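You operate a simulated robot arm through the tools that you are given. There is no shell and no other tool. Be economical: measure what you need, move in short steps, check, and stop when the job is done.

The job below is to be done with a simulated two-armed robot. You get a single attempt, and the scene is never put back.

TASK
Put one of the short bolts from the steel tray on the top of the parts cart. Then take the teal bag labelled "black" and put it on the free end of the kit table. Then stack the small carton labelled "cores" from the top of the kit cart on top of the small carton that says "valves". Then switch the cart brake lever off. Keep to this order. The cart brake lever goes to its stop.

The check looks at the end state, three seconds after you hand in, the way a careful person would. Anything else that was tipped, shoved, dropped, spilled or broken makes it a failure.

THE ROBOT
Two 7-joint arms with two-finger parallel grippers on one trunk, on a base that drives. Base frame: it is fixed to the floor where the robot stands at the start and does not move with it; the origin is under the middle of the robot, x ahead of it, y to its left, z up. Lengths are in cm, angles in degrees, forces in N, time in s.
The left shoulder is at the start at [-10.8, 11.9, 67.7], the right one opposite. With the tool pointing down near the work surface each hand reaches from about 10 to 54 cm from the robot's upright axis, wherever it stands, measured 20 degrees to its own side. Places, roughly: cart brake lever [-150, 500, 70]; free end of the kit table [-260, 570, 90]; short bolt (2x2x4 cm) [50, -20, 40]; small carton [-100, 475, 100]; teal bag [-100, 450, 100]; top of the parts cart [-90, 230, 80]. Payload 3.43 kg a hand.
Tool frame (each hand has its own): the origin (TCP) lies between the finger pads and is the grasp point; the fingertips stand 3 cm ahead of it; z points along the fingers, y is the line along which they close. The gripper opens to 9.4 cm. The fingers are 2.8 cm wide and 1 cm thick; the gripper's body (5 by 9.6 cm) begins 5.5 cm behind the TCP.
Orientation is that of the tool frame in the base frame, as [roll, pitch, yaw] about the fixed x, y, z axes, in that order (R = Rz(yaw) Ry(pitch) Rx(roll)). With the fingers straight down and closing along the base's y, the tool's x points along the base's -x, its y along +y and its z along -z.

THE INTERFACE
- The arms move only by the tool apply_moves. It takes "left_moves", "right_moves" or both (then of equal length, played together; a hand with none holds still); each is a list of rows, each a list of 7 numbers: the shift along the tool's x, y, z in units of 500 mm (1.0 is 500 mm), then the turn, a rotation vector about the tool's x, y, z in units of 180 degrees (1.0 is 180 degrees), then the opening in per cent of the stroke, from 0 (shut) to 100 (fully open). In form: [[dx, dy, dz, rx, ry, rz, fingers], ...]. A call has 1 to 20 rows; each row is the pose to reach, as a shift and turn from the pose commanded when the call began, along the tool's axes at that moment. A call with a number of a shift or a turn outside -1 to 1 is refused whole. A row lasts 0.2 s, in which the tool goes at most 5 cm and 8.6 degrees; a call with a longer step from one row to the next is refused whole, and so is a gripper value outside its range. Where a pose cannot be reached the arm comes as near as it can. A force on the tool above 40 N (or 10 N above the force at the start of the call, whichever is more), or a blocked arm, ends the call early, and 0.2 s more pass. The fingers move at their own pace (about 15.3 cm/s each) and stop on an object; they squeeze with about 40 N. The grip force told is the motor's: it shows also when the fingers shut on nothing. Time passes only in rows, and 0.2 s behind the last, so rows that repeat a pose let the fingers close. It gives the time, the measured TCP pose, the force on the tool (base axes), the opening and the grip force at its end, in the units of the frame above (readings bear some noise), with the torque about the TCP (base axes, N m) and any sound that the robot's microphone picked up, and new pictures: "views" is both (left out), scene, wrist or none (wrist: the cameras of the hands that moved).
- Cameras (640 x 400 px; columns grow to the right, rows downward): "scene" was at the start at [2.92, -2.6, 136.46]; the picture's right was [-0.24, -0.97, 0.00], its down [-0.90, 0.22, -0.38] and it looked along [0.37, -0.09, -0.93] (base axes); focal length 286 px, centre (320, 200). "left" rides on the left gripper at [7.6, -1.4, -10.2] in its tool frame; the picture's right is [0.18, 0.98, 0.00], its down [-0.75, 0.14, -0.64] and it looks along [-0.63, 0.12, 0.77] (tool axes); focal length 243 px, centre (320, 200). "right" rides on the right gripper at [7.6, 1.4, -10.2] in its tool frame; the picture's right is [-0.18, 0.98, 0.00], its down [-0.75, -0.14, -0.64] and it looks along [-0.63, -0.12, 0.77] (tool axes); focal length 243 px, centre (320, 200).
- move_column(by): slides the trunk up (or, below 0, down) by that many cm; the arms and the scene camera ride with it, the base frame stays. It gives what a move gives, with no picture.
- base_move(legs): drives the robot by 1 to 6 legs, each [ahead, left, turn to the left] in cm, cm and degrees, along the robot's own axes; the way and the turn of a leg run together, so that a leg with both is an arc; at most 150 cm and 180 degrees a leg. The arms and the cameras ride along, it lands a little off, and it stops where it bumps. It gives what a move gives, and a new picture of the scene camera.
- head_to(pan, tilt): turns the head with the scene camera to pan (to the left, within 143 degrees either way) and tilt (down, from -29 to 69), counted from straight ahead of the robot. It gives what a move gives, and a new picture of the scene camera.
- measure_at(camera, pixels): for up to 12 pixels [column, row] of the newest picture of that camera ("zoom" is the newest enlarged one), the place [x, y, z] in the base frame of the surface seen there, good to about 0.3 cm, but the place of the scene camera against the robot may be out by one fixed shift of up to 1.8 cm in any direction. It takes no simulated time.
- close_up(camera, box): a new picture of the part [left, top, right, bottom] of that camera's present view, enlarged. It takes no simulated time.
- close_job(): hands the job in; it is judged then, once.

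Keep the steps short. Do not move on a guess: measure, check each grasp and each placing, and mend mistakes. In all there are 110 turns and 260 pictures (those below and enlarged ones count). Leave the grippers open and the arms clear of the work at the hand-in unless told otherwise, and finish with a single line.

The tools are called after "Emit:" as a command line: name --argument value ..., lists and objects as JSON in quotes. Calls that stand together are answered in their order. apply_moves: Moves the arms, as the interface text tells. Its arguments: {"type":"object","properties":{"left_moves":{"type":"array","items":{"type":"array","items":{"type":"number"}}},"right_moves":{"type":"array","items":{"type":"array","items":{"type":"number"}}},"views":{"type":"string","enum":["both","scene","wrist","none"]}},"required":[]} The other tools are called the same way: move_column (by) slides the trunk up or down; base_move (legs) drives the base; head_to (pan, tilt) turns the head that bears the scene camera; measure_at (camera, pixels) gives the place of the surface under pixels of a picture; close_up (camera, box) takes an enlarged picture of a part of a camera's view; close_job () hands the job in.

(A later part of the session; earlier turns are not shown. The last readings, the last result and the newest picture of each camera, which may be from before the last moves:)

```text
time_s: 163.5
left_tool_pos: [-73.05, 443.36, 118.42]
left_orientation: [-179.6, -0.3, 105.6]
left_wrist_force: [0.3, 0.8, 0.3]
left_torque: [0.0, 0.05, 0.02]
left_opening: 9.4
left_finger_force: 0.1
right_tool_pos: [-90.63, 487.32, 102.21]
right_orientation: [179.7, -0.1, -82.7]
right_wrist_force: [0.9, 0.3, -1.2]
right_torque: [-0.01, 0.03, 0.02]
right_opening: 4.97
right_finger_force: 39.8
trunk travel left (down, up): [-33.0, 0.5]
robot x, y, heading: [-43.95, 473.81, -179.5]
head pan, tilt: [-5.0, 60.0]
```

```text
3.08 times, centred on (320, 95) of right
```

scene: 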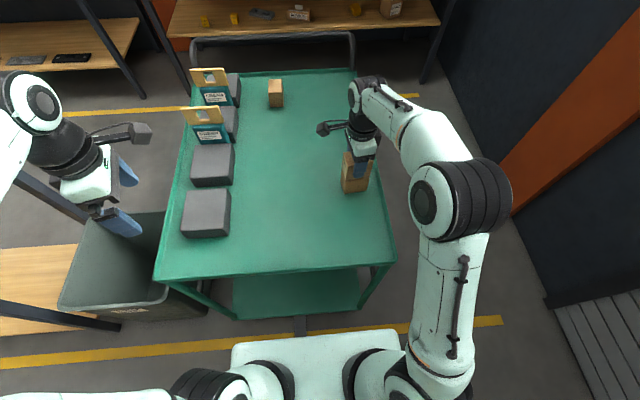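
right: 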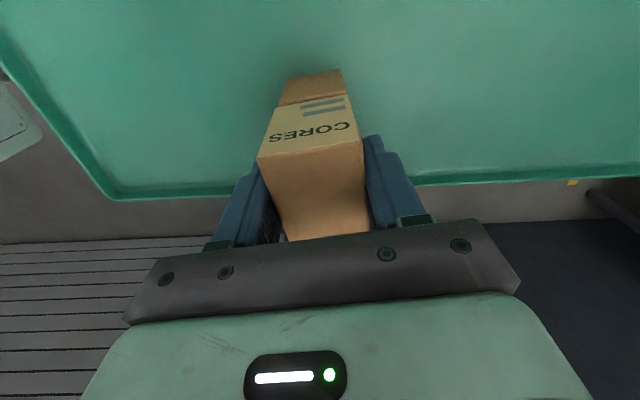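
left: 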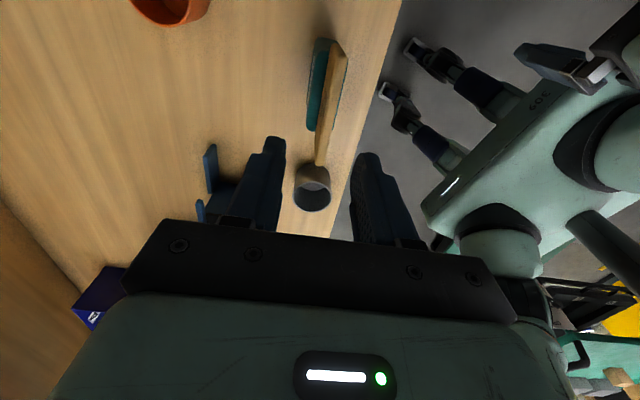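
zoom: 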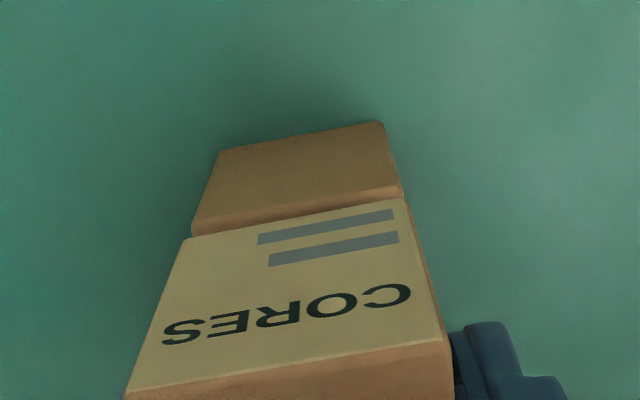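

Well aligned. Lower in 1–2 mm steps until contact.

Emit:
apply_moves --right_moves '[[0, 0, 0.005, 0, 0, 0, 20], [0, 0, 0.01, 0, 0, 0, 20], [0, 0, 0.014, 0, 0, 0, 20], [0, 0, 0.017, 0, 0, 0, 20]]' --views "none"

```text
time_s: 164.5
left_tool_pos: [-72.99, 443.37, 118.42]
left_orientation: [-179.5, -0.3, 105.6]
left_wrist_force: [0.3, -0.4, -0.2]
left_torque: [0.03, 0.0, 0.01]
left_opening: 9.39
left_finger_force: 0.1
right_tool_pos: [-90.53, 487.38, 101.27]
right_orientation: [179.6, -0.1, -82.7]
right_wrist_force: [-0.4, 0.1, -0.9]
right_torque: [-0.02, 0.0, 0.0]
right_opening: 4.98
right_finger_force: 39.9
trunk travel left (down, up): [-33.0, 0.5]
robot x, y, heading: [-44.11, 473.71, -179.2]
head pan, tilt: [-5.0, 60.0]
```

Emit:
apply_moves --right_moves '[[0, 0, 0.0015, 0, 0, 0, 20], [0, 0, 0.003, 0, 0, 0, 20], [0, 0, 0.0045, 0, 0, 0, 20]]' --views "none"

```text
time_s: 165.3
left_tool_pos: [-73.09, 443.39, 118.42]
left_orientation: [-179.6, -0.3, 105.6]
left_wrist_force: [0.0, 0.6, 0.7]
left_torque: [0.01, 0.0, 0.02]
left_opening: 9.41
left_finger_force: 0.0
right_tool_pos: [-90.7, 487.38, 101.09]
right_orientation: [179.7, -0.2, -82.6]
right_wrist_force: [0.2, 0.4, -0.5]
right_torque: [0.02, -0.01, -0.03]
right_opening: 4.99
right_finger_force: 39.7
trunk travel left (down, up): [-33.0, 0.5]
robot x, y, heading: [-43.57, 473.83, -179.6]
head pan, tilt: [-5.0, 60.0]
```

Emit:
apply_moves --right_moves '[[0, 0, 0.0015, 0, 0, 0, 20], [0, 0, 0.003, 0, 0, 0, 20], [0, 0, 0.0045, 0, 0, 0, 20]]' --views "wrist"

Emit:
close_up --camera "scene" --box '[335, 130, 385, 200]'

```text
time_s: 166.1
left_tool_pos: [-72.81, 443.42, 118.46]
left_orientation: [-179.6, -0.4, 105.6]
left_wrist_force: [-0.2, -0.4, -0.3]
left_torque: [-0.02, 0.01, -0.04]
left_opening: 9.41
left_finger_force: 0.1
right_tool_pos: [-90.71, 487.41, 101.1]
right_orientation: [179.4, 0.1, -82.7]
right_wrist_force: [1.8, 2.1, 18.4]
right_torque: [0.68, -0.3, -0.04]
right_opening: 4.99
right_finger_force: 40.0
trunk travel left (down, up): [-33.0, 0.5]
robot x, y, heading: [-43.84, 473.94, -179.4]
head pan, tilt: [-5.0, 60.0]
```

right: 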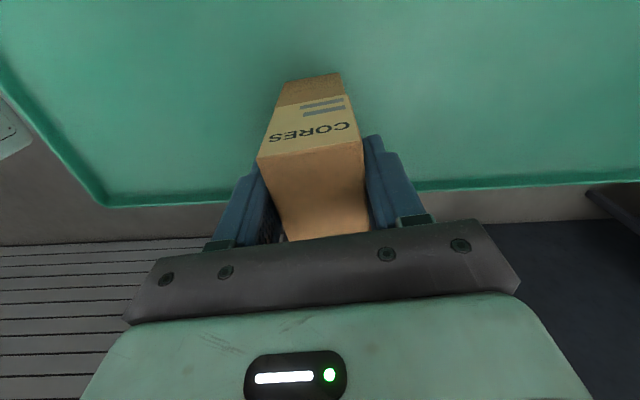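

```text
5.71 times, centred on (360, 165) of scene
```

zoom: 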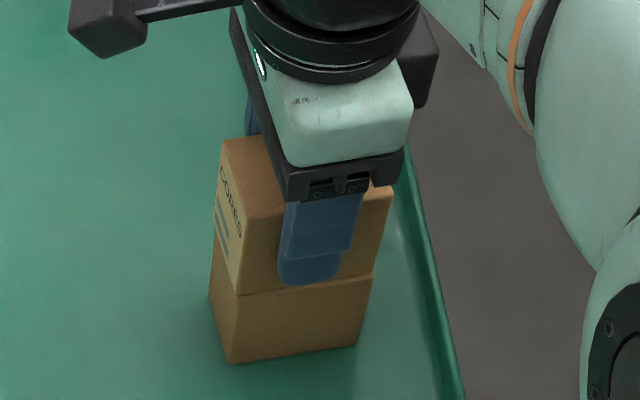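

Contact (18 N), seated. Open slowly and evenly, then rise straight up.

Emit:
apply_moves --right_moves '[[0, 0, -0.002, 0, 0, 0, 54], [0, 0, -0.002, 0, 0, 0, 60], [0, 0, -0.002, 0, 0, 0, 75], [0, 0, -0.002, 0, 0, 0, 90], [0, 0, -0.002, 0, 0, 0, 90], [0, 0, -0.05, 0, 0, 0, 90], [0, 0, -0.12, 0, 0, 0, 90], [0, 0, -0.2, 0, 0, 0, 90], [0, 0, -0.26, 0, 0, 0, 90]]' --views "both"

Emit:
close_up --camera "right" --box '[220, 30, 420, 160]'

Emit:
close_up --camera "scene" --box '[325, 130, 395, 200]'

```text
time_s: 168.1
left_tool_pos: [-73.01, 443.35, 118.35]
left_orientation: [-179.6, -0.3, 105.6]
left_wrist_force: [1.1, -0.3, -0.6]
left_torque: [0.01, -0.02, -0.01]
left_opening: 9.42
left_finger_force: 0.0
right_tool_pos: [-90.33, 487.28, 114.21]
right_orientation: [179.7, -0.1, -82.8]
right_wrist_force: [1.0, 0.2, 1.3]
right_torque: [0.01, 0.02, -0.05]
right_opening: 8.47
right_finger_force: 0.1
trunk travel left (down, up): [-33.0, 0.5]
robot x, y, heading: [-44.01, 473.82, -179.5]
head pan, tilt: [-5.0, 60.0]
```

scene: 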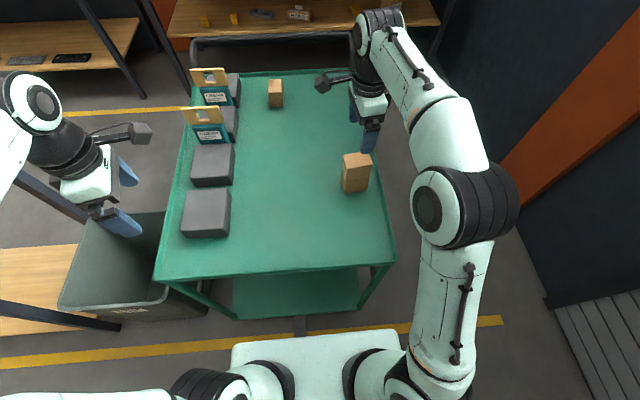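
right: 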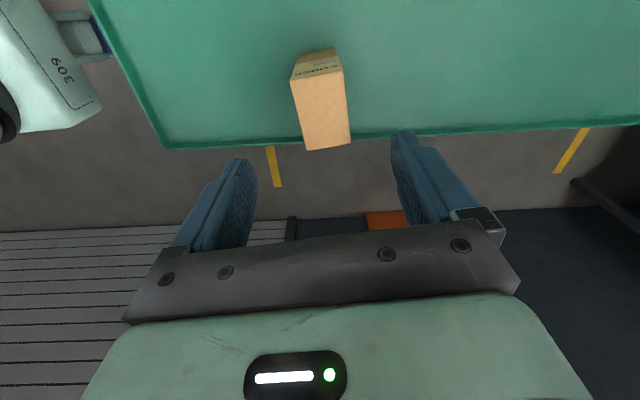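

```text
3.08 times, centred on (320, 95) of right
```

zoom: 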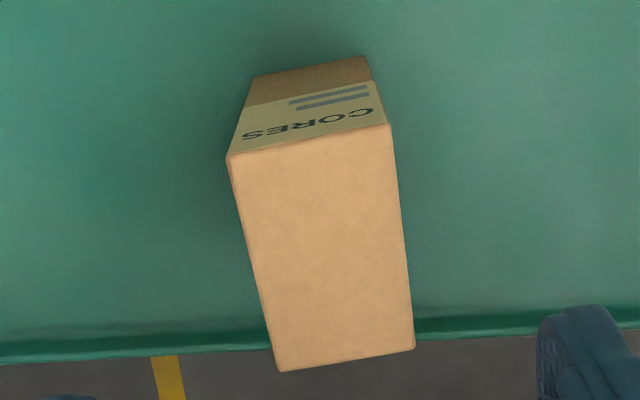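

```text
5.71 times, centred on (360, 165) of scene
```

zoom: 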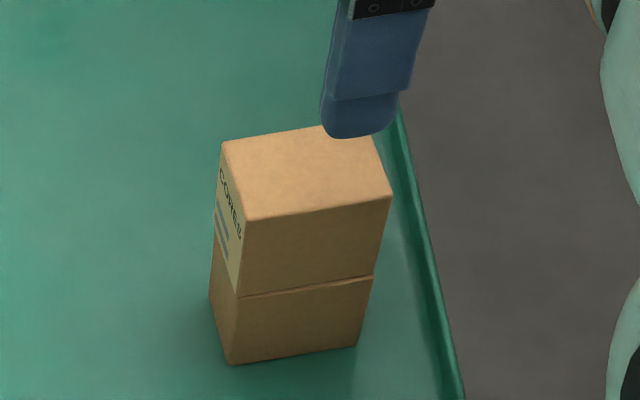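

CORES is squarely on VALVES. Back away, and drive round to the north side facing the brake lever.

Emit:
base_move --legs '[[-30, 0, 0], [0, -74, 0], [70, 0, 0]]'

Emit:
apply_moves --left_moves '[[0, 0.02, 0, 0, 0, 0, 100], [0, 0.04, 0, 0, 0, 0, 100], [0, 0.06, 0, 0, 0, 0, 100], [0, 0.06, 0, 0, 0, 0, 100], [0, 0.06, 0, 0, 0, 0, 100], [0, 0.06, 0, 0, 0, 0, 100]]' --right_moves '[[-0.02, -0.06, 0, 0, 0, 0, 90], [-0.04, -0.12, 0, 0, 0, 0, 90], [-0.04, -0.18, 0, 0, 0, 0, 90], [-0.04, -0.24, 0, 0, 0, 0, 90], [-0.04, -0.3, 0, 0, 0, 0, 90], [-0.04, -0.34, 0, 0, 0, 0, 90]]' --views "none"

Emit:
head_to --pan 45 --tilt 40

```text
time_s: 179.8
left_tool_pos: [-113.96, 514.0, 118.36]
left_orientation: [-179.6, -0.2, 106.0]
left_wrist_force: [0.3, 0.5, -0.3]
left_torque: [-0.05, -0.03, 0.02]
left_opening: 9.4
left_finger_force: 0.0
right_tool_pos: [-131.47, 557.61, 114.01]
right_orientation: [179.7, 0.0, -82.4]
right_wrist_force: [1.0, 0.0, 1.1]
right_torque: [0.03, -0.02, 0.02]
right_opening: 8.46
right_finger_force: 0.1
trunk travel left (down, up): [-33.0, 0.5]
robot x, y, heading: [-84.91, 544.38, -179.3]
head pan, tilt: [-5.0, 60.0]
```

scene: 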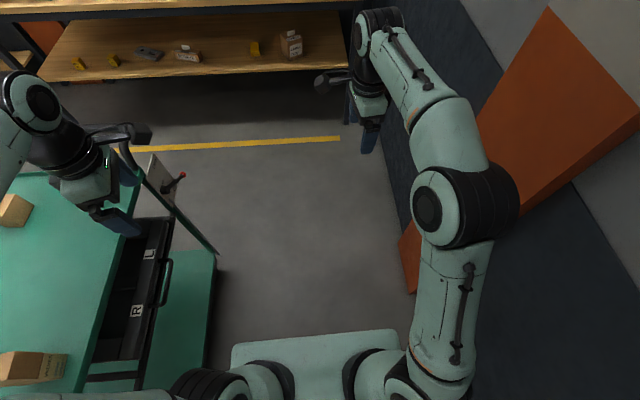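

```text
time_s: 181.2
left_tool_pos: [-110.92, 514.68, 118.41]
left_orientation: [-179.5, -0.3, 105.9]
left_wrist_force: [-0.4, 0.0, -0.2]
left_torque: [0.02, 0.02, -0.02]
left_opening: 9.38
left_finger_force: 0.0
right_tool_pos: [-115.06, 561.68, 113.84]
right_orientation: [179.7, -0.1, -82.6]
right_wrist_force: [0.6, 0.0, -0.2]
right_torque: [0.01, -0.01, 0.0]
right_opening: 8.48
right_finger_force: 0.0
trunk travel left (down, up): [-33.0, 0.5]
robot x, y, heading: [-85.21, 544.21, -179.3]
head pan, tilt: [-5.0, 60.0]
```

```text
time_s: 182.4
left_tool_pos: [-110.79, 514.77, 118.39]
left_orientation: [-179.5, -0.2, 105.9]
left_wrist_force: [-0.1, -0.2, -0.9]
left_torque: [0.0, -0.03, -0.02]
left_opening: 9.38
left_finger_force: 0.1
right_tool_pos: [-115.14, 561.67, 113.71]
right_orientation: [179.6, -0.1, -82.5]
right_wrist_force: [-0.7, 0.5, 0.0]
right_torque: [0.0, -0.02, 0.03]
right_opening: 8.46
right_finger_force: 0.0
trunk travel left (down, up): [-33.0, 0.5]
robot x, y, heading: [-84.81, 544.61, -179.3]
head pan, tilt: [45.0, 40.0]
```

scene: 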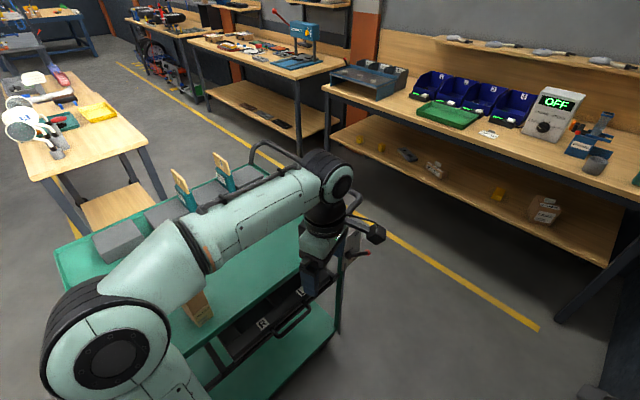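

Emit:
base_move --legs '[[62, -2, 0], [0, 0, 89]]'

Emit:
head_to --pan 0 --tilt 60

```text
time_s: 189.6
left_tool_pos: [-115.03, 519.81, 118.39]
left_orientation: [-179.5, -0.3, -163.8]
left_wrist_force: [-0.4, 0.4, -0.1]
left_torque: [0.01, 0.0, -0.01]
left_opening: 9.39
left_finger_force: 0.0
right_tool_pos: [-161.93, 515.52, 113.8]
right_orientation: [179.6, 0.0, 8.0]
right_wrist_force: [0.4, 0.4, -0.4]
right_torque: [0.03, 0.0, 0.0]
right_opening: 8.42
right_finger_force: 0.0
trunk travel left (down, up): [-33.0, 0.5]
robot x, y, heading: [-145.09, 545.64, -89.2]
head pan, tilt: [45.0, 40.0]
```

scene: 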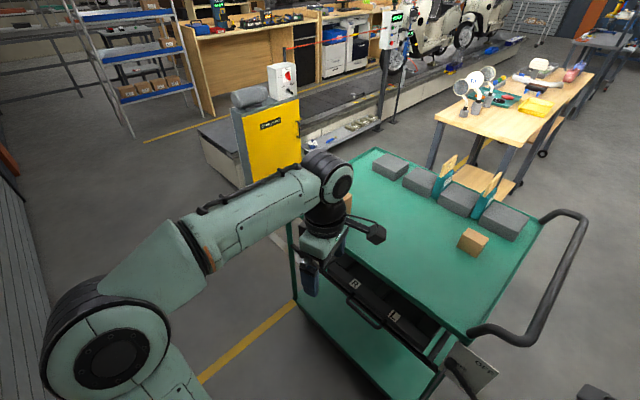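

```text
time_s: 190.8
left_tool_pos: [-115.15, 519.86, 118.47]
left_orientation: [-179.6, -0.3, -163.8]
left_wrist_force: [-0.6, -0.4, -0.4]
left_torque: [0.03, 0.01, -0.01]
left_opening: 9.42
left_finger_force: 0.0
right_tool_pos: [-161.96, 515.49, 113.75]
right_orientation: [179.8, -0.1, 7.9]
right_wrist_force: [-0.6, -0.2, 0.0]
right_torque: [0.01, 0.03, 0.01]
right_opening: 8.45
right_finger_force: 0.0
trunk travel left (down, up): [-33.0, 0.5]
robot x, y, heading: [-144.98, 545.56, -88.6]
head pan, tilt: [0.0, 60.0]
```

scene: 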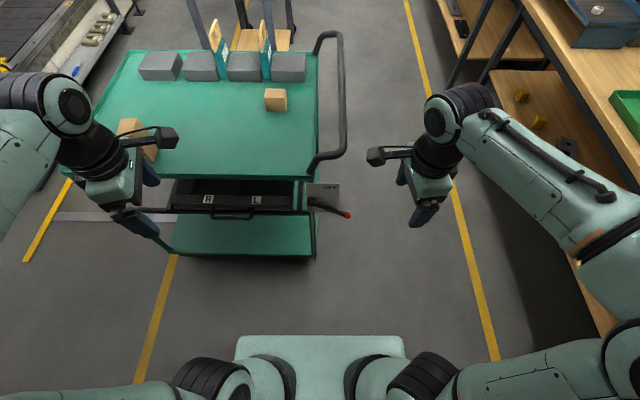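

Lever in full view. Enlarge and measure.

Emit:
close_up --camera "scene" --box '[285, 165, 375, 235]'

Emit:
measure_at --camera "scene" --pixels '[[347, 214], [338, 210], [328, 206], [318, 203], [312, 200], [334, 187], [310, 185], [340, 203], [325, 195]]'

```text
5.71 times, centred on (330, 200) of scene
```

zoom: 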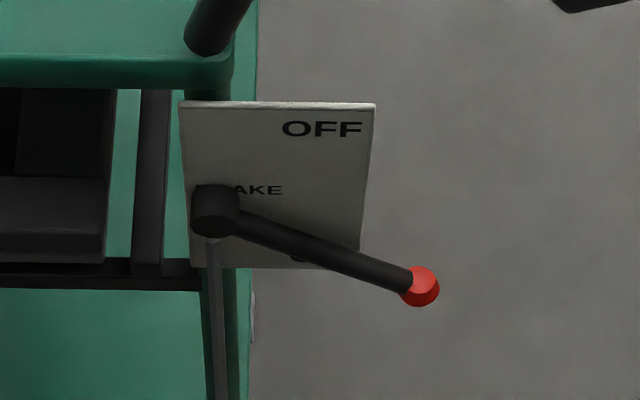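

```text
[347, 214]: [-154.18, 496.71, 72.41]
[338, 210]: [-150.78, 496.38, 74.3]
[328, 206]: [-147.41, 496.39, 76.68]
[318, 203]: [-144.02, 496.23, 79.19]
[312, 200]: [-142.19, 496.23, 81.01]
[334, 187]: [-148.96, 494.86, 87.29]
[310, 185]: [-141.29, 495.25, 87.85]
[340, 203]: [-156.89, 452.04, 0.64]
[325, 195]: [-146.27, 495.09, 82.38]
```

Lever: pivot ≈[-142,496,81], knob ≈[-154,497,72]; "OFF" is at the upper end. Check the cart handle's location for clearance.

Emit:
measure_at --camera "scene" --pixels '[[316, 165], [325, 158], [338, 153], [344, 120], [342, 60], [337, 203], [312, 175], [349, 215], [345, 211], [336, 186]]'

Emit:
base_move --legs '[[-4, -22, 0]]'

```text
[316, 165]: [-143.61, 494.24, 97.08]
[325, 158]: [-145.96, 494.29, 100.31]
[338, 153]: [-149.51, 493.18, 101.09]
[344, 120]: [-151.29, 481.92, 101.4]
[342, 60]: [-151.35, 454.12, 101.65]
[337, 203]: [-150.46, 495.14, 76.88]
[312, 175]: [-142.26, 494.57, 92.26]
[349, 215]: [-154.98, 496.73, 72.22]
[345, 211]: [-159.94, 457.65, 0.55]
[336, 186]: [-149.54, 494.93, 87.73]
```

```text
time_s: 193.3
left_tool_pos: [-137.1, 523.59, 118.42]
left_orientation: [-179.7, -0.2, -163.6]
left_wrist_force: [-0.2, 0.0, 0.2]
left_torque: [0.03, 0.02, 0.04]
left_opening: 9.39
left_finger_force: 0.1
right_tool_pos: [-183.93, 518.87, 113.79]
right_orientation: [179.7, -0.1, 8.1]
right_wrist_force: [-0.9, 0.4, 0.1]
right_torque: [-0.02, -0.03, 0.0]
right_opening: 8.44
right_finger_force: 0.0
trunk travel left (down, up): [-33.0, 0.5]
robot x, y, heading: [-167.48, 549.06, -88.6]
head pan, tilt: [0.0, 60.0]
```

scene: 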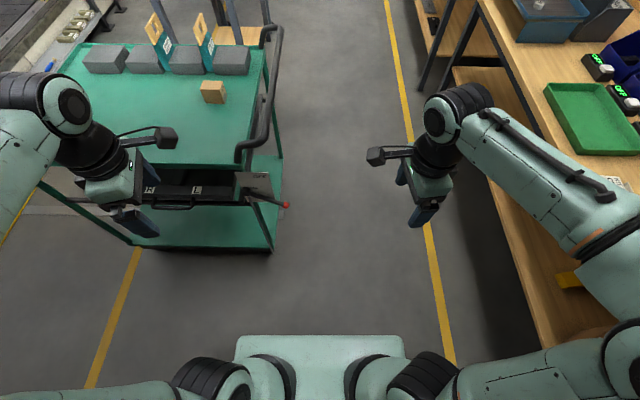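

The handle tube at [-150,493,101] prevents a vertical approach; instead I point the left fingers horizontally toward −y and push the lever up from beneath, beyond the plate edge (x<−149.5). Back off a bit, and turn yaw first.

Emit:
base_move --legs '[[-10, 0, -1.4]]'

Emit:
apply_moves --left_moves '[[0.0, -0.06, 0.05, 0, 0, 0.04, 40], [0.06, -0.06, 0.1, 0, 0, 0.08, 40], [0.12, -0.06, 0.16, 0, 0, 0.083, 40], [0.18, -0.06, 0.22, 0, 0, 0.083, 40], [0.2, -0.06, 0.28, 0, 0, 0.083, 40]]' --views "none"

```text
time_s: 194.5
left_tool_pos: [-137.87, 532.17, 118.45]
left_orientation: [-179.6, -0.3, -165.1]
left_wrist_force: [0.4, -0.4, -0.3]
left_torque: [-0.01, 0.0, -0.02]
left_opening: 9.38
left_finger_force: 0.0
right_tool_pos: [-184.95, 529.0, 113.85]
right_orientation: [179.7, -0.2, 6.5]
right_wrist_force: [0.9, 0.1, -0.3]
right_torque: [0.03, -0.02, 0.0]
right_opening: 8.45
right_finger_force: 0.1
trunk travel left (down, up): [-33.0, 0.5]
robot x, y, heading: [-167.23, 558.77, -90.3]
head pan, tilt: [0.0, 60.0]
```

scene: 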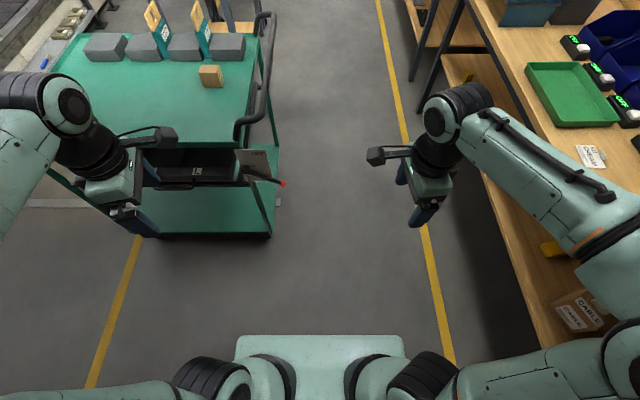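

```text
time_s: 195.7
left_tool_pos: [-146.85, 526.83, 104.33]
left_orientation: [-179.6, -0.2, 179.9]
left_wrist_force: [0.9, -0.5, 0.9]
left_torque: [0.02, 0.0, 0.01]
left_opening: 3.76
left_finger_force: 0.1
right_tool_pos: [-184.86, 529.06, 113.78]
right_orientation: [179.7, -0.1, 6.5]
right_wrist_force: [0.3, -0.2, -0.9]
right_torque: [0.0, 0.0, 0.0]
right_opening: 8.46
right_finger_force: 0.1
trunk travel left (down, up): [-33.0, 0.5]
robot x, y, heading: [-167.32, 559.15, -90.4]
head pan, tilt: [0.0, 60.0]
```

Now pitch the hand to horizontal while moving to about [-153,515,80].

Emit:
apply_moves --left_moves '[[0.011, -0.022, 0.044, 0.0455, 0, 0, 40], [0.022, -0.044, 0.087, 0.091, 0, 0, 40], [0.033, -0.065, 0.131, 0.1365, 0, 0, 40], [0.044, -0.087, 0.175, 0.182, 0, 0, 40], [0.055, -0.109, 0.218, 0.2275, 0, 0, 40], [0.066, -0.131, 0.262, 0.273, 0, 0, 40], [0.077, -0.153, 0.305, 0.3185, 0, 0, 40], [0.088, -0.175, 0.349, 0.364, 0, 0, 40], [0.099, -0.196, 0.393, 0.4095, 0, 0, 40], [0.11, -0.218, 0.436, 0.455, 0, 0, 40], [0.12, -0.24, 0.48, 0.5, 0, 0, 40]]' --views "both"

```text
time_s: 198.1
left_tool_pos: [-149.09, 521.28, 101.2]
left_orientation: [-140.1, -8.2, 179.6]
left_wrist_force: [0.0, -0.5, -0.3]
left_torque: [-0.01, -0.03, 0.01]
left_opening: 3.75
left_finger_force: 0.1
left hand out of reach, approached as far as the arm can: row 4, 5, 6, 7, 8, 9, 10, 11
right_tool_pos: [-184.95, 529.1, 113.77]
right_orientation: [179.7, -0.1, 6.5]
right_wrist_force: [-0.2, -0.1, -0.8]
right_torque: [0.02, 0.04, 0.01]
right_opening: 8.48
right_finger_force: 0.0
trunk travel left (down, up): [-33.0, 0.5]
robot x, y, heading: [-167.58, 558.89, -90.3]
head pan, tilt: [0.0, 60.0]
```

scene: 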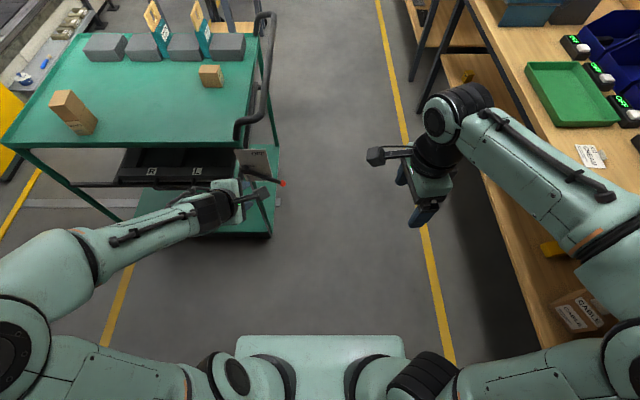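
left: 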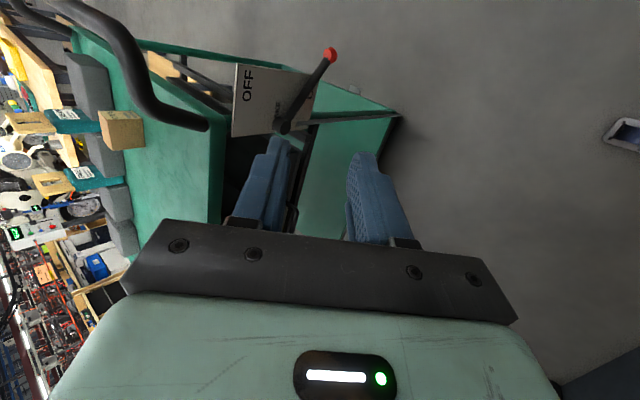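

The wrist can't pitch that way here. I reverse partly, to check the commanded state.

Emit:
apply_moves --left_moves '[[-0.011, -0.044, -0.022, -0.0455, 0, 0, 40], [-0.022, -0.087, -0.044, -0.091, 0, 0, 40], [-0.033, -0.131, -0.065, -0.1365, 0, 0, 40], [-0.044, -0.175, -0.087, -0.182, 0, 0, 40]]' --views "none"

```text
time_s: 199.1
left_tool_pos: [-145.37, 515.99, 109.55]
left_orientation: [-173.0, -8.4, 179.6]
left_wrist_force: [0.8, -0.8, 0.5]
left_torque: [0.03, 0.01, -0.01]
left_opening: 3.77
left_finger_force: 0.1
left hand out of reach, approached as far as the arm can: row 1
right_tool_pos: [-184.88, 528.92, 113.76]
right_orientation: [179.8, -0.1, 6.6]
right_wrist_force: [-0.4, 0.0, -0.4]
right_torque: [-0.02, 0.02, 0.0]
right_opening: 8.45
right_finger_force: 0.1
trunk travel left (down, up): [-33.0, 0.5]
robot x, y, heading: [-167.49, 558.75, -90.5]
head pan, tilt: [0.0, 60.0]
```

Commanded pose follows the measured one. Turn the hand to the natural yaw (camera toward robot), then lower the column.

Emit:
apply_moves --left_moves '[[0, 0.02, 0, 0, 0, 0.045, 40], [0, 0.04, 0, 0, 0, 0.09, 40], [0, 0.06, 0, 0, 0, 0.135, 40], [0, 0.08, 0, 0, 0, 0.18, 40], [0, 0.1, 0, 0, 0, 0.225, 40], [0, 0.12, 0, 0, 0, 0.27, 40], [0, 0.12, 0, 0, 0, 0.315, 40], [0, 0.12, 0, 0, 0, 0.36, 40], [0, 0.12, 0, 0, 0, 0.405, 40], [0, 0.12, 0, 0, 0, 0.45, 40], [0, 0.12, 0, 0, 0, 0.495, 40]]' --views "none"

Emit:
move_column --by -15

```text
time_s: 201.5
left_tool_pos: [-145.52, 521.48, 108.76]
left_orientation: [-171.5, 6.9, 91.2]
left_wrist_force: [-0.6, 0.1, -0.3]
left_torque: [0.0, 0.02, 0.01]
left_opening: 3.78
left_finger_force: 0.0
right_tool_pos: [-184.79, 528.96, 113.79]
right_orientation: [179.7, -0.1, 6.5]
right_wrist_force: [0.5, 1.3, 1.3]
right_torque: [-0.01, -0.01, 0.0]
right_opening: 8.48
right_finger_force: 0.1
trunk travel left (down, up): [-33.0, 0.5]
robot x, y, heading: [-167.58, 559.05, -90.4]
head pan, tilt: [0.0, 60.0]
```

```text
time_s: 203.2
left_tool_pos: [-145.38, 521.48, 93.89]
left_orientation: [-171.6, 6.9, 91.5]
left_wrist_force: [0.0, 0.7, 0.2]
left_torque: [-0.01, 0.01, 0.0]
left_opening: 3.74
left_finger_force: 0.1
right_tool_pos: [-184.83, 529.09, 98.79]
right_orientation: [179.7, -0.2, 6.6]
right_wrist_force: [0.2, 0.1, 1.4]
right_torque: [0.01, 0.02, -0.03]
right_opening: 8.45
right_finger_force: 0.1
trunk travel left (down, up): [-18.0, 15.5]
robot x, y, heading: [-167.3, 558.98, -90.0]
head pan, tilt: [0.0, 60.0]
```

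Emit:
apply_moves --left_moves '[[0, 0, 0, -0.047, 0, 0, 0], [0, 0, 0, -0.047, 0, 0, 0]]' --views "none"

Emit:
apply_moves --left_moves '[[-0.015, -0.014, 0.034, 0, -0.046, 0, 0], [-0.03, -0.028, 0.068, 0, -0.092, 0, 0], [-0.045, -0.043, 0.102, 0, -0.138, 0, 0], [-0.06, -0.057, 0.136, 0, -0.184, 0, 0], [-0.075, -0.071, 0.17, 0, -0.23, 0, 0], [-0.09, -0.085, 0.204, 0, -0.276, 0, 0], [-0.105, -0.099, 0.238, 0, -0.322, 0, 0], [-0.12, -0.114, 0.272, 0, -0.368, 0, 0], [-0.135, -0.128, 0.306, 0, -0.414, 0, 0], [-0.15, -0.142, 0.34, 0, -0.46, 0, 0]]' --views "both"

```text
time_s: 203.8
left_tool_pos: [-145.42, 521.4, 93.82]
left_orientation: [179.9, 6.8, 91.5]
left_wrist_force: [0.0, -0.3, 0.3]
left_torque: [0.01, 0.03, -0.01]
left_opening: 0.02
left_finger_force: 33.5
right_tool_pos: [-184.92, 529.05, 98.71]
right_orientation: [179.7, -0.1, 6.5]
right_wrist_force: [-0.3, 0.1, -0.2]
right_torque: [-0.02, -0.02, 0.0]
right_opening: 8.47
right_finger_force: 0.1
trunk travel left (down, up): [-18.0, 15.5]
robot x, y, heading: [-167.03, 558.97, -90.4]
head pan, tilt: [0.0, 60.0]
```

```text
time_s: 206.0
left_tool_pos: [-153.66, 513.15, 74.64]
left_orientation: [-165.7, 75.8, 112.3]
left_wrist_force: [4.1, -0.9, -0.7]
left_torque: [-0.05, 0.07, -0.38]
left_opening: 0.0
left_finger_force: 33.2
left hand out of reach, approached as far as the arm can: row 8, 9, 10
right_tool_pos: [-184.94, 528.8, 98.74]
right_orientation: [179.8, -0.1, 6.5]
right_wrist_force: [0.4, -1.0, -0.5]
right_torque: [0.07, 0.01, 0.01]
right_opening: 8.46
right_finger_force: 0.1
trunk travel left (down, up): [-18.0, 15.5]
robot x, y, heading: [-167.15, 558.87, -90.4]
head pan, tilt: [0.0, 60.0]
```

scene: 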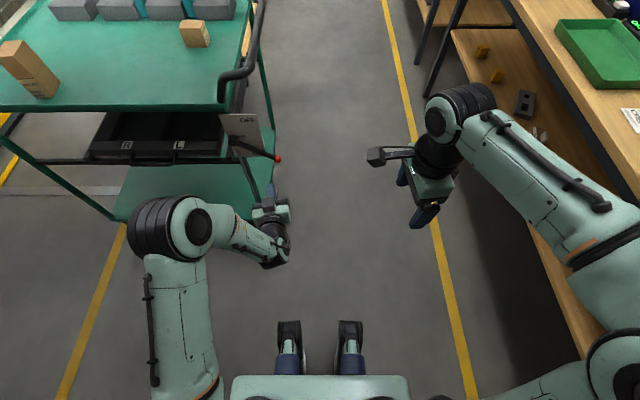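
left: 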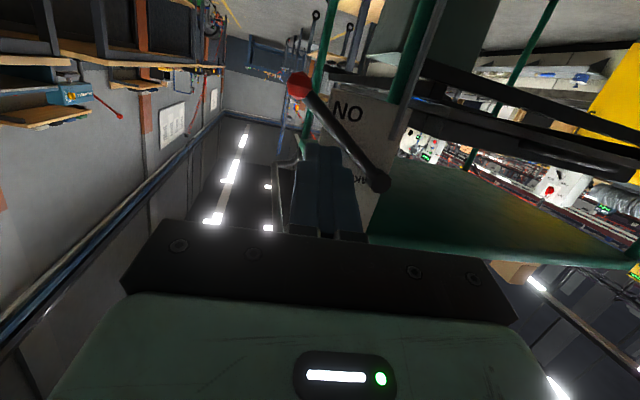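

Hand now points nearly horizontally (14° down). Lever seen from below in the wrist view (knob at 298,85). Measure it.

Emit:
measure_at --camera "left" --pixels '[[298, 85], [315, 105], [330, 122], [345, 142], [360, 160], [375, 180], [350, 110], [385, 60], [335, 95], [370, 200]]'

Emit:
close_up --camera "left" --box '[240, 50, 440, 240]'

Emit:
measure_at --camera "scene" --pixels '[[278, 158], [270, 154], [262, 151], [250, 147], [238, 143], [256, 118]]'

```text
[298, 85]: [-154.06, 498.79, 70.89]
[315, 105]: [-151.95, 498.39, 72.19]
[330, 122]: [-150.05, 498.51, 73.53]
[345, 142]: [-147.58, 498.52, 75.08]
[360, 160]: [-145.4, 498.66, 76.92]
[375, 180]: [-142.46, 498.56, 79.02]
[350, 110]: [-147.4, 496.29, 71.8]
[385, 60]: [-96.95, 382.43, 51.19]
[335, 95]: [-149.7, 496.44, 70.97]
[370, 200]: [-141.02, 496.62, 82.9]
```

```text
2.11 times, centred on (340, 145) of left
```

zoom: 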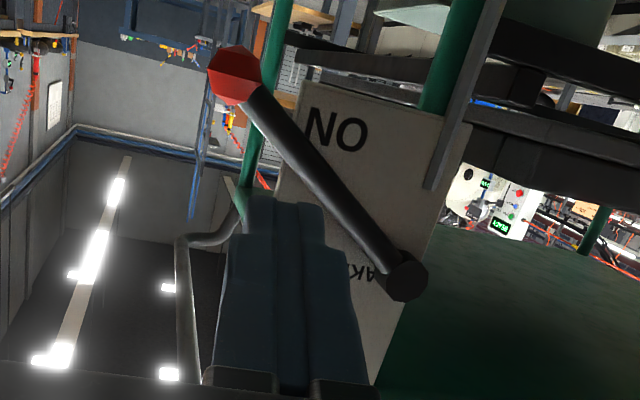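

```text
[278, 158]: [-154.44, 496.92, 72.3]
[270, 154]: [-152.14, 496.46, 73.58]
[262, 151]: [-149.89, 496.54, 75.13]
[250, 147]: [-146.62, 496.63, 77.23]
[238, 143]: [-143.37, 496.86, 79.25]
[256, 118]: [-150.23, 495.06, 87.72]
```

Lever rod: y≈498.3, bottom z≈72 at x −152.5; plate plane y≈496.4, edge x≈−150. Lower to z≈69 first, then advance beneath the lever, stopping short.

Emit:
apply_moves --left_moves '[[0.053, 0.013, 0.015, 0, 0, 0, 0], [0.1068, 0.0257, 0.029, 0, 0, 0, 0], [0.0915, 0.0158, 0.094, 0, 0, 0, 0], [0.0761, 0.006, 0.159, 0, 0, 0, 0], [0.0607, -0.0039, 0.2243, 0, 0, 0, 0], [0.0607, -0.0039, 0.2243, 0, 0, 0, 0]]' --views "both"

Emit:
close_up --camera "left" --box '[240, 50, 440, 240]'

Emit:
close_up --camera "scene" --box '[220, 100, 320, 220]'

```text
time_s: 207.4
left_tool_pos: [-154.37, 502.87, 71.14]
left_orientation: [-177.7, 78.4, 98.3]
left_wrist_force: [-0.4, 0.3, -1.2]
left_torque: [0.0, 0.0, 0.0]
left_opening: 0.0
left_finger_force: 33.0
left hand out of reach, approached as far as the arm can: row 2, 3
right_tool_pos: [-184.85, 528.95, 98.72]
right_orientation: [179.7, 0.0, 6.5]
right_wrist_force: [0.9, -0.7, -0.8]
right_torque: [-0.02, 0.01, -0.01]
right_opening: 8.44
right_finger_force: 0.1
trunk travel left (down, up): [-18.0, 15.5]
robot x, y, heading: [-166.9, 559.11, -90.2]
head pan, tilt: [0.0, 60.0]
```

scene: 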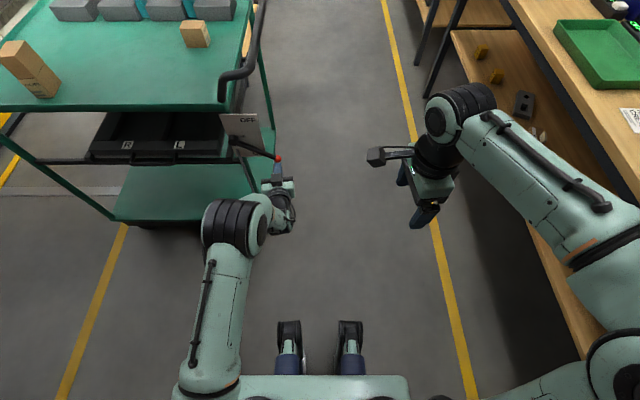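
left: 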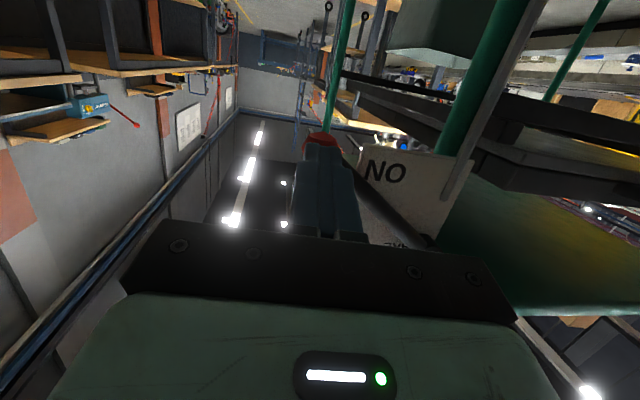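

```text
2.11 times, centred on (340, 145) of left
```

zoom: 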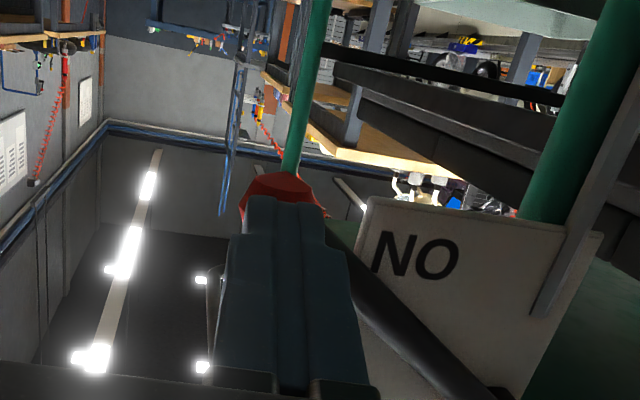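

```text
3.33 times, centred on (270, 160) of scene
```

zoom: 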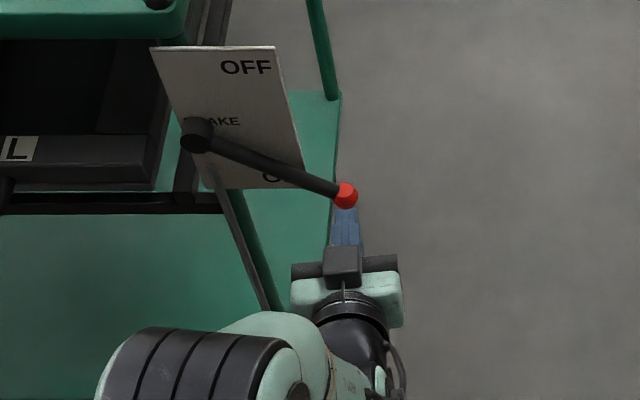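

Slightly high and too far out in x. Lower the column 3 cm, then shift +2 cm in x.

Emit:
move_column --by -3

Emit:
apply_moves --left_moves '[[0, 0.02, 0, 0, 0, 0, 0], [0, 0.038, 0, 0, 0, 0, 0], [0, 0.038, 0, 0, 0, 0, 0]]' --views "wrist"

Emit:
close_up --camera "left" --box '[240, 50, 440, 240]'

```text
time_s: 208.2
left_tool_pos: [-154.41, 502.51, 68.09]
left_orientation: [-177.6, 78.4, 98.3]
left_wrist_force: [-0.2, -0.1, -1.2]
left_torque: [0.01, 0.02, 0.02]
left_opening: 0.0
left_finger_force: 33.1
right_tool_pos: [-184.79, 528.97, 95.8]
right_orientation: [179.7, -0.2, 6.4]
right_wrist_force: [-0.2, 0.2, -0.3]
right_torque: [-0.01, 0.03, 0.01]
right_opening: 8.44
right_finger_force: 0.1
trunk travel left (down, up): [-15.0, 18.5]
robot x, y, heading: [-167.19, 558.85, -90.0]
head pan, tilt: [0.0, 60.0]
```

```text
time_s: 209.0
left_tool_pos: [-153.65, 502.57, 68.0]
left_orientation: [-178.7, 78.2, 97.9]
left_wrist_force: [0.8, -0.6, 0.2]
left_torque: [-0.01, 0.01, -0.02]
left_opening: 0.0
left_finger_force: 33.1
left hand out of reach, approached as far as the arm can: row 1, 2, 3
right_tool_pos: [-184.9, 529.02, 95.79]
right_orientation: [179.7, -0.2, 6.5]
right_wrist_force: [0.7, -0.4, -0.4]
right_torque: [0.01, 0.03, 0.0]
right_opening: 8.45
right_finger_force: 0.1
trunk travel left (down, up): [-15.0, 18.5]
robot x, y, heading: [-167.09, 559.23, -90.3]
head pan, tilt: [0.0, 60.0]
```

left: 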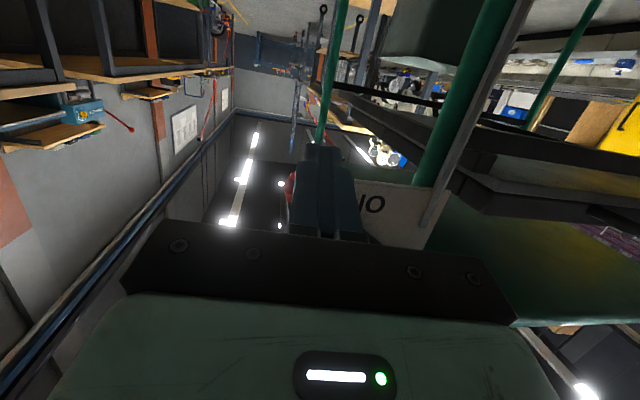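

```text
2.11 times, centred on (340, 145) of left
```

zoom: 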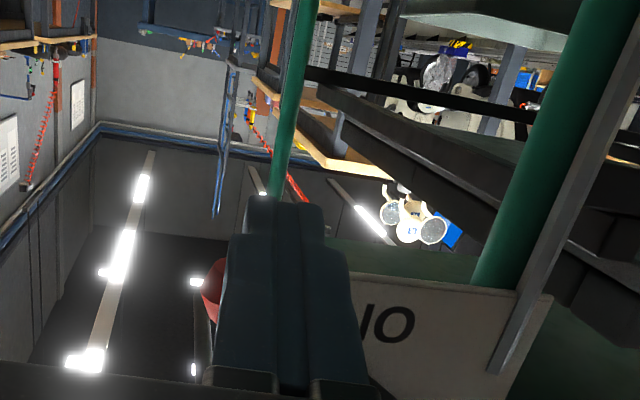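

Use the base for the last bit: ahead 3.2 cm, left 0.8 cm, putting the closed fingers under the lever near the knob.

Emit:
base_move --legs '[[3.2, 0.8, 0]]'

Emit:
close_up --camera "left" --box '[240, 50, 440, 240]'

Emit:
close_up --camera "scene" --box '[200, 90, 320, 220]'

```text
time_s: 209.8
left_tool_pos: [-152.67, 499.33, 68.01]
left_orientation: [-178.7, 78.1, 98.1]
left_wrist_force: [0.2, 0.1, -0.4]
left_torque: [-0.02, -0.04, 0.01]
left_opening: 0.0
left_finger_force: 33.3
right_tool_pos: [-184.0, 525.74, 95.67]
right_orientation: [179.9, -0.1, 6.5]
right_wrist_force: [0.1, 0.8, 1.0]
right_torque: [0.03, 0.04, 0.01]
right_opening: 8.47
right_finger_force: 0.0
trunk travel left (down, up): [-15.0, 18.5]
robot x, y, heading: [-166.39, 555.71, -90.6]
head pan, tilt: [0.0, 60.0]
```

scene: 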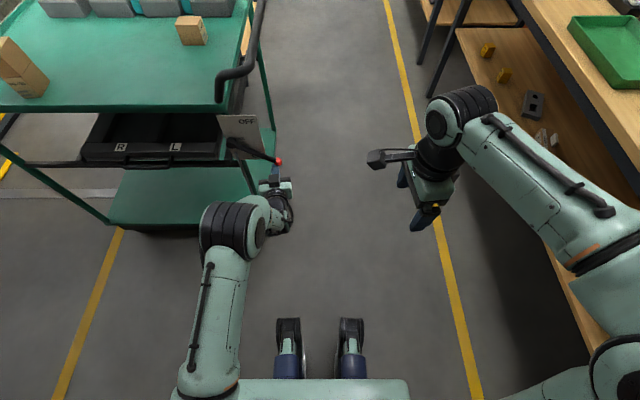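

```text
2.11 times, centred on (340, 145) of left
```

zoom: 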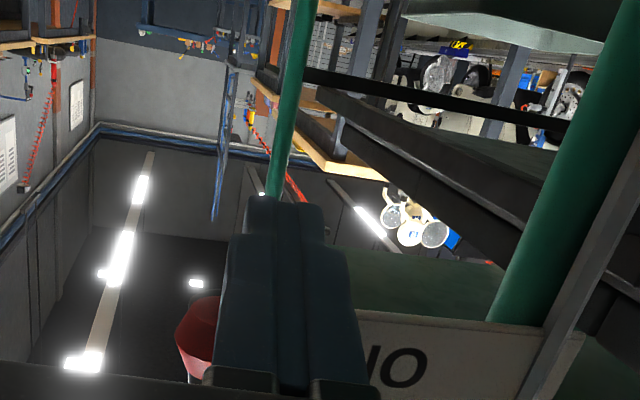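

```text
3.08 times, centred on (260, 155) of scene
```

zoom: 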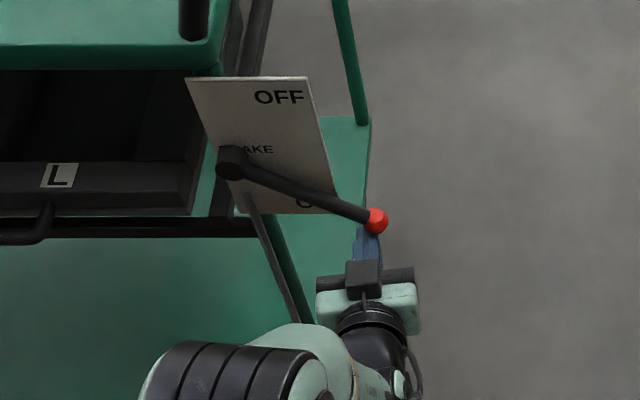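

Raise the column 11 cm: the fingers push the lever up.

Emit:
move_column --by 11

Emit:
close_up --camera "scene" --box '[200, 90, 320, 220]'

```text
time_s: 211.2
left_tool_pos: [-152.69, 499.46, 79.1]
left_orientation: [-178.7, 78.5, 98.1]
left_wrist_force: [-0.6, -0.8, -0.6]
left_torque: [0.0, 0.0, -0.02]
left_opening: 0.0
left_finger_force: 33.4
right_tool_pos: [-184.1, 526.07, 106.78]
right_orientation: [179.7, -0.1, 6.4]
right_wrist_force: [-0.4, -0.3, 0.1]
right_torque: [-0.01, -0.01, -0.01]
right_opening: 8.46
right_finger_force: 0.0
trunk travel left (down, up): [-26.0, 7.5]
robot x, y, heading: [-166.65, 555.77, -90.6]
head pan, tilt: [0.0, 60.0]
```

```text
3.08 times, centred on (260, 155) of scene
```

zoom: 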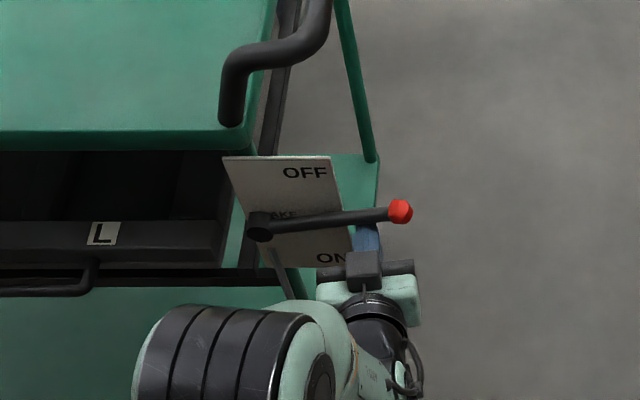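

Lever is now about horizontal ("ON" revealed). Continue upward with the arm, force-limited.

Emit:
apply_moves --left_moves '[[-0.0196, 0, -0.004, 0, 0, 0, 0], [-0.0392, 0, -0.008, 0, 0, 0, 0], [-0.0588, 0, -0.012, 0, 0, 0, 0], [-0.0784, 0, -0.016, 0, 0, 0, 0], [-0.098, 0, -0.02, 0, 0, 0, 0], [-0.1176, 0, -0.024, 0, 0, 0, 0]]' --views "scene"

Emit:
close_up --camera "scene" --box '[200, 90, 320, 220]'

```text
time_s: 212.6
left_tool_pos: [-152.61, 499.49, 84.55]
left_orientation: [-179.3, 77.5, 97.3]
left_wrist_force: [-0.8, -2.2, -20.3]
left_torque: [0.37, 0.24, -0.02]
left_opening: 0.0
left_finger_force: 33.4
right_tool_pos: [-183.99, 525.81, 106.7]
right_orientation: [179.8, -0.1, 6.5]
right_wrist_force: [-0.1, 0.6, 0.5]
right_torque: [-0.05, 0.03, 0.02]
right_opening: 8.45
right_finger_force: 0.0
trunk travel left (down, up): [-26.0, 7.5]
robot x, y, heading: [-166.68, 556.01, -90.1]
head pan, tilt: [0.0, 60.0]
```

scene: 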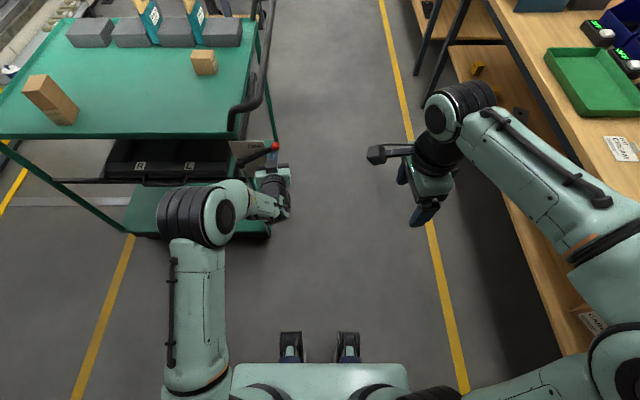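

```text
3.08 times, centred on (260, 155) of scene
```

zoom: 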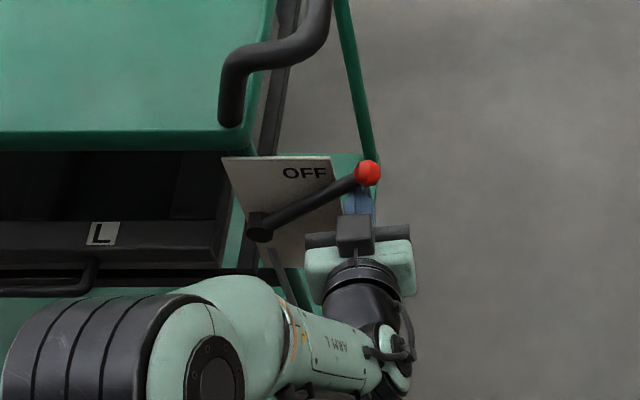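

Force of 20 N downwards now: likely the stop. Measure the lever's angle and push a touch more.

Emit:
measure_at --camera "scene" --pixels '[[275, 147], [268, 151], [260, 156], [252, 161], [243, 166]]'

Emit:
apply_moves --left_moves '[[-0.006, 0, -0.001, 0, 0, 0, 0], [-0.012, 0, -0.002, 0, 0, 0, 0], [-0.018, 0, -0.003, 0, 0, 0, 0], [-0.024, 0, -0.004, 0, 0, 0, 0], [-0.03, 0, -0.005, 0, 0, 0, 0]]' --views "scene"

Emit:
close_up --camera "scene" --box '[200, 90, 320, 220]'

Emit:
measure_at --camera "scene" --pixels '[[275, 147], [268, 151], [260, 156], [252, 161], [243, 166]]'

```text
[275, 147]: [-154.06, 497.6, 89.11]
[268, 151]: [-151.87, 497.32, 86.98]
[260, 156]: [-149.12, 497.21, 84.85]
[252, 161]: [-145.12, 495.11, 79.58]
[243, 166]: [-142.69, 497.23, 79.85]
```

```text
time_s: 213.2
left_tool_pos: [-152.88, 499.73, 84.77]
left_orientation: [-179.4, 76.7, 97.0]
left_wrist_force: [-1.9, -4.6, -8.1]
left_torque: [0.23, 0.08, -0.06]
left_opening: 0.0
left_finger_force: 33.1
right_tool_pos: [-184.14, 525.93, 106.88]
right_orientation: [179.8, -0.2, 6.5]
right_wrist_force: [0.2, -0.1, 0.4]
right_torque: [0.02, 0.02, -0.02]
right_opening: 8.46
right_finger_force: 0.1
trunk travel left (down, up): [-26.0, 7.5]
robot x, y, heading: [-166.54, 555.98, -90.2]
head pan, tilt: [0.0, 60.0]
stopped in row 3 (left hand): the force on the tool passed its limit at 41 N (the readings are from after the stop); the commanded pose is now the measured one
```

scene: 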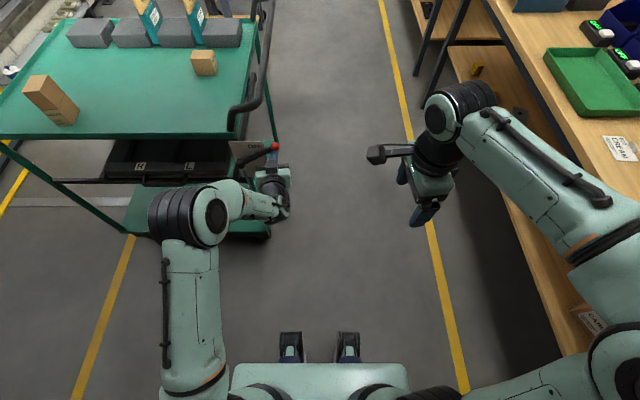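

```text
3.08 times, centred on (260, 155) of scene
```

zoom: 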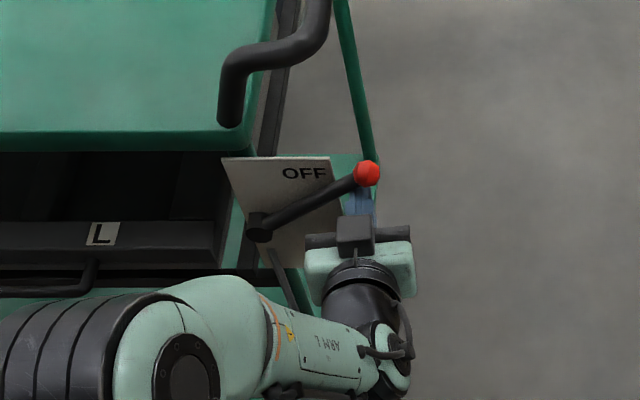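

```text
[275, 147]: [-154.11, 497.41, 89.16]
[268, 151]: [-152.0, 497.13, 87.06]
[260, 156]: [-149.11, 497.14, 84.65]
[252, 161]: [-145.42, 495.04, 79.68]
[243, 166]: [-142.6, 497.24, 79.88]
```

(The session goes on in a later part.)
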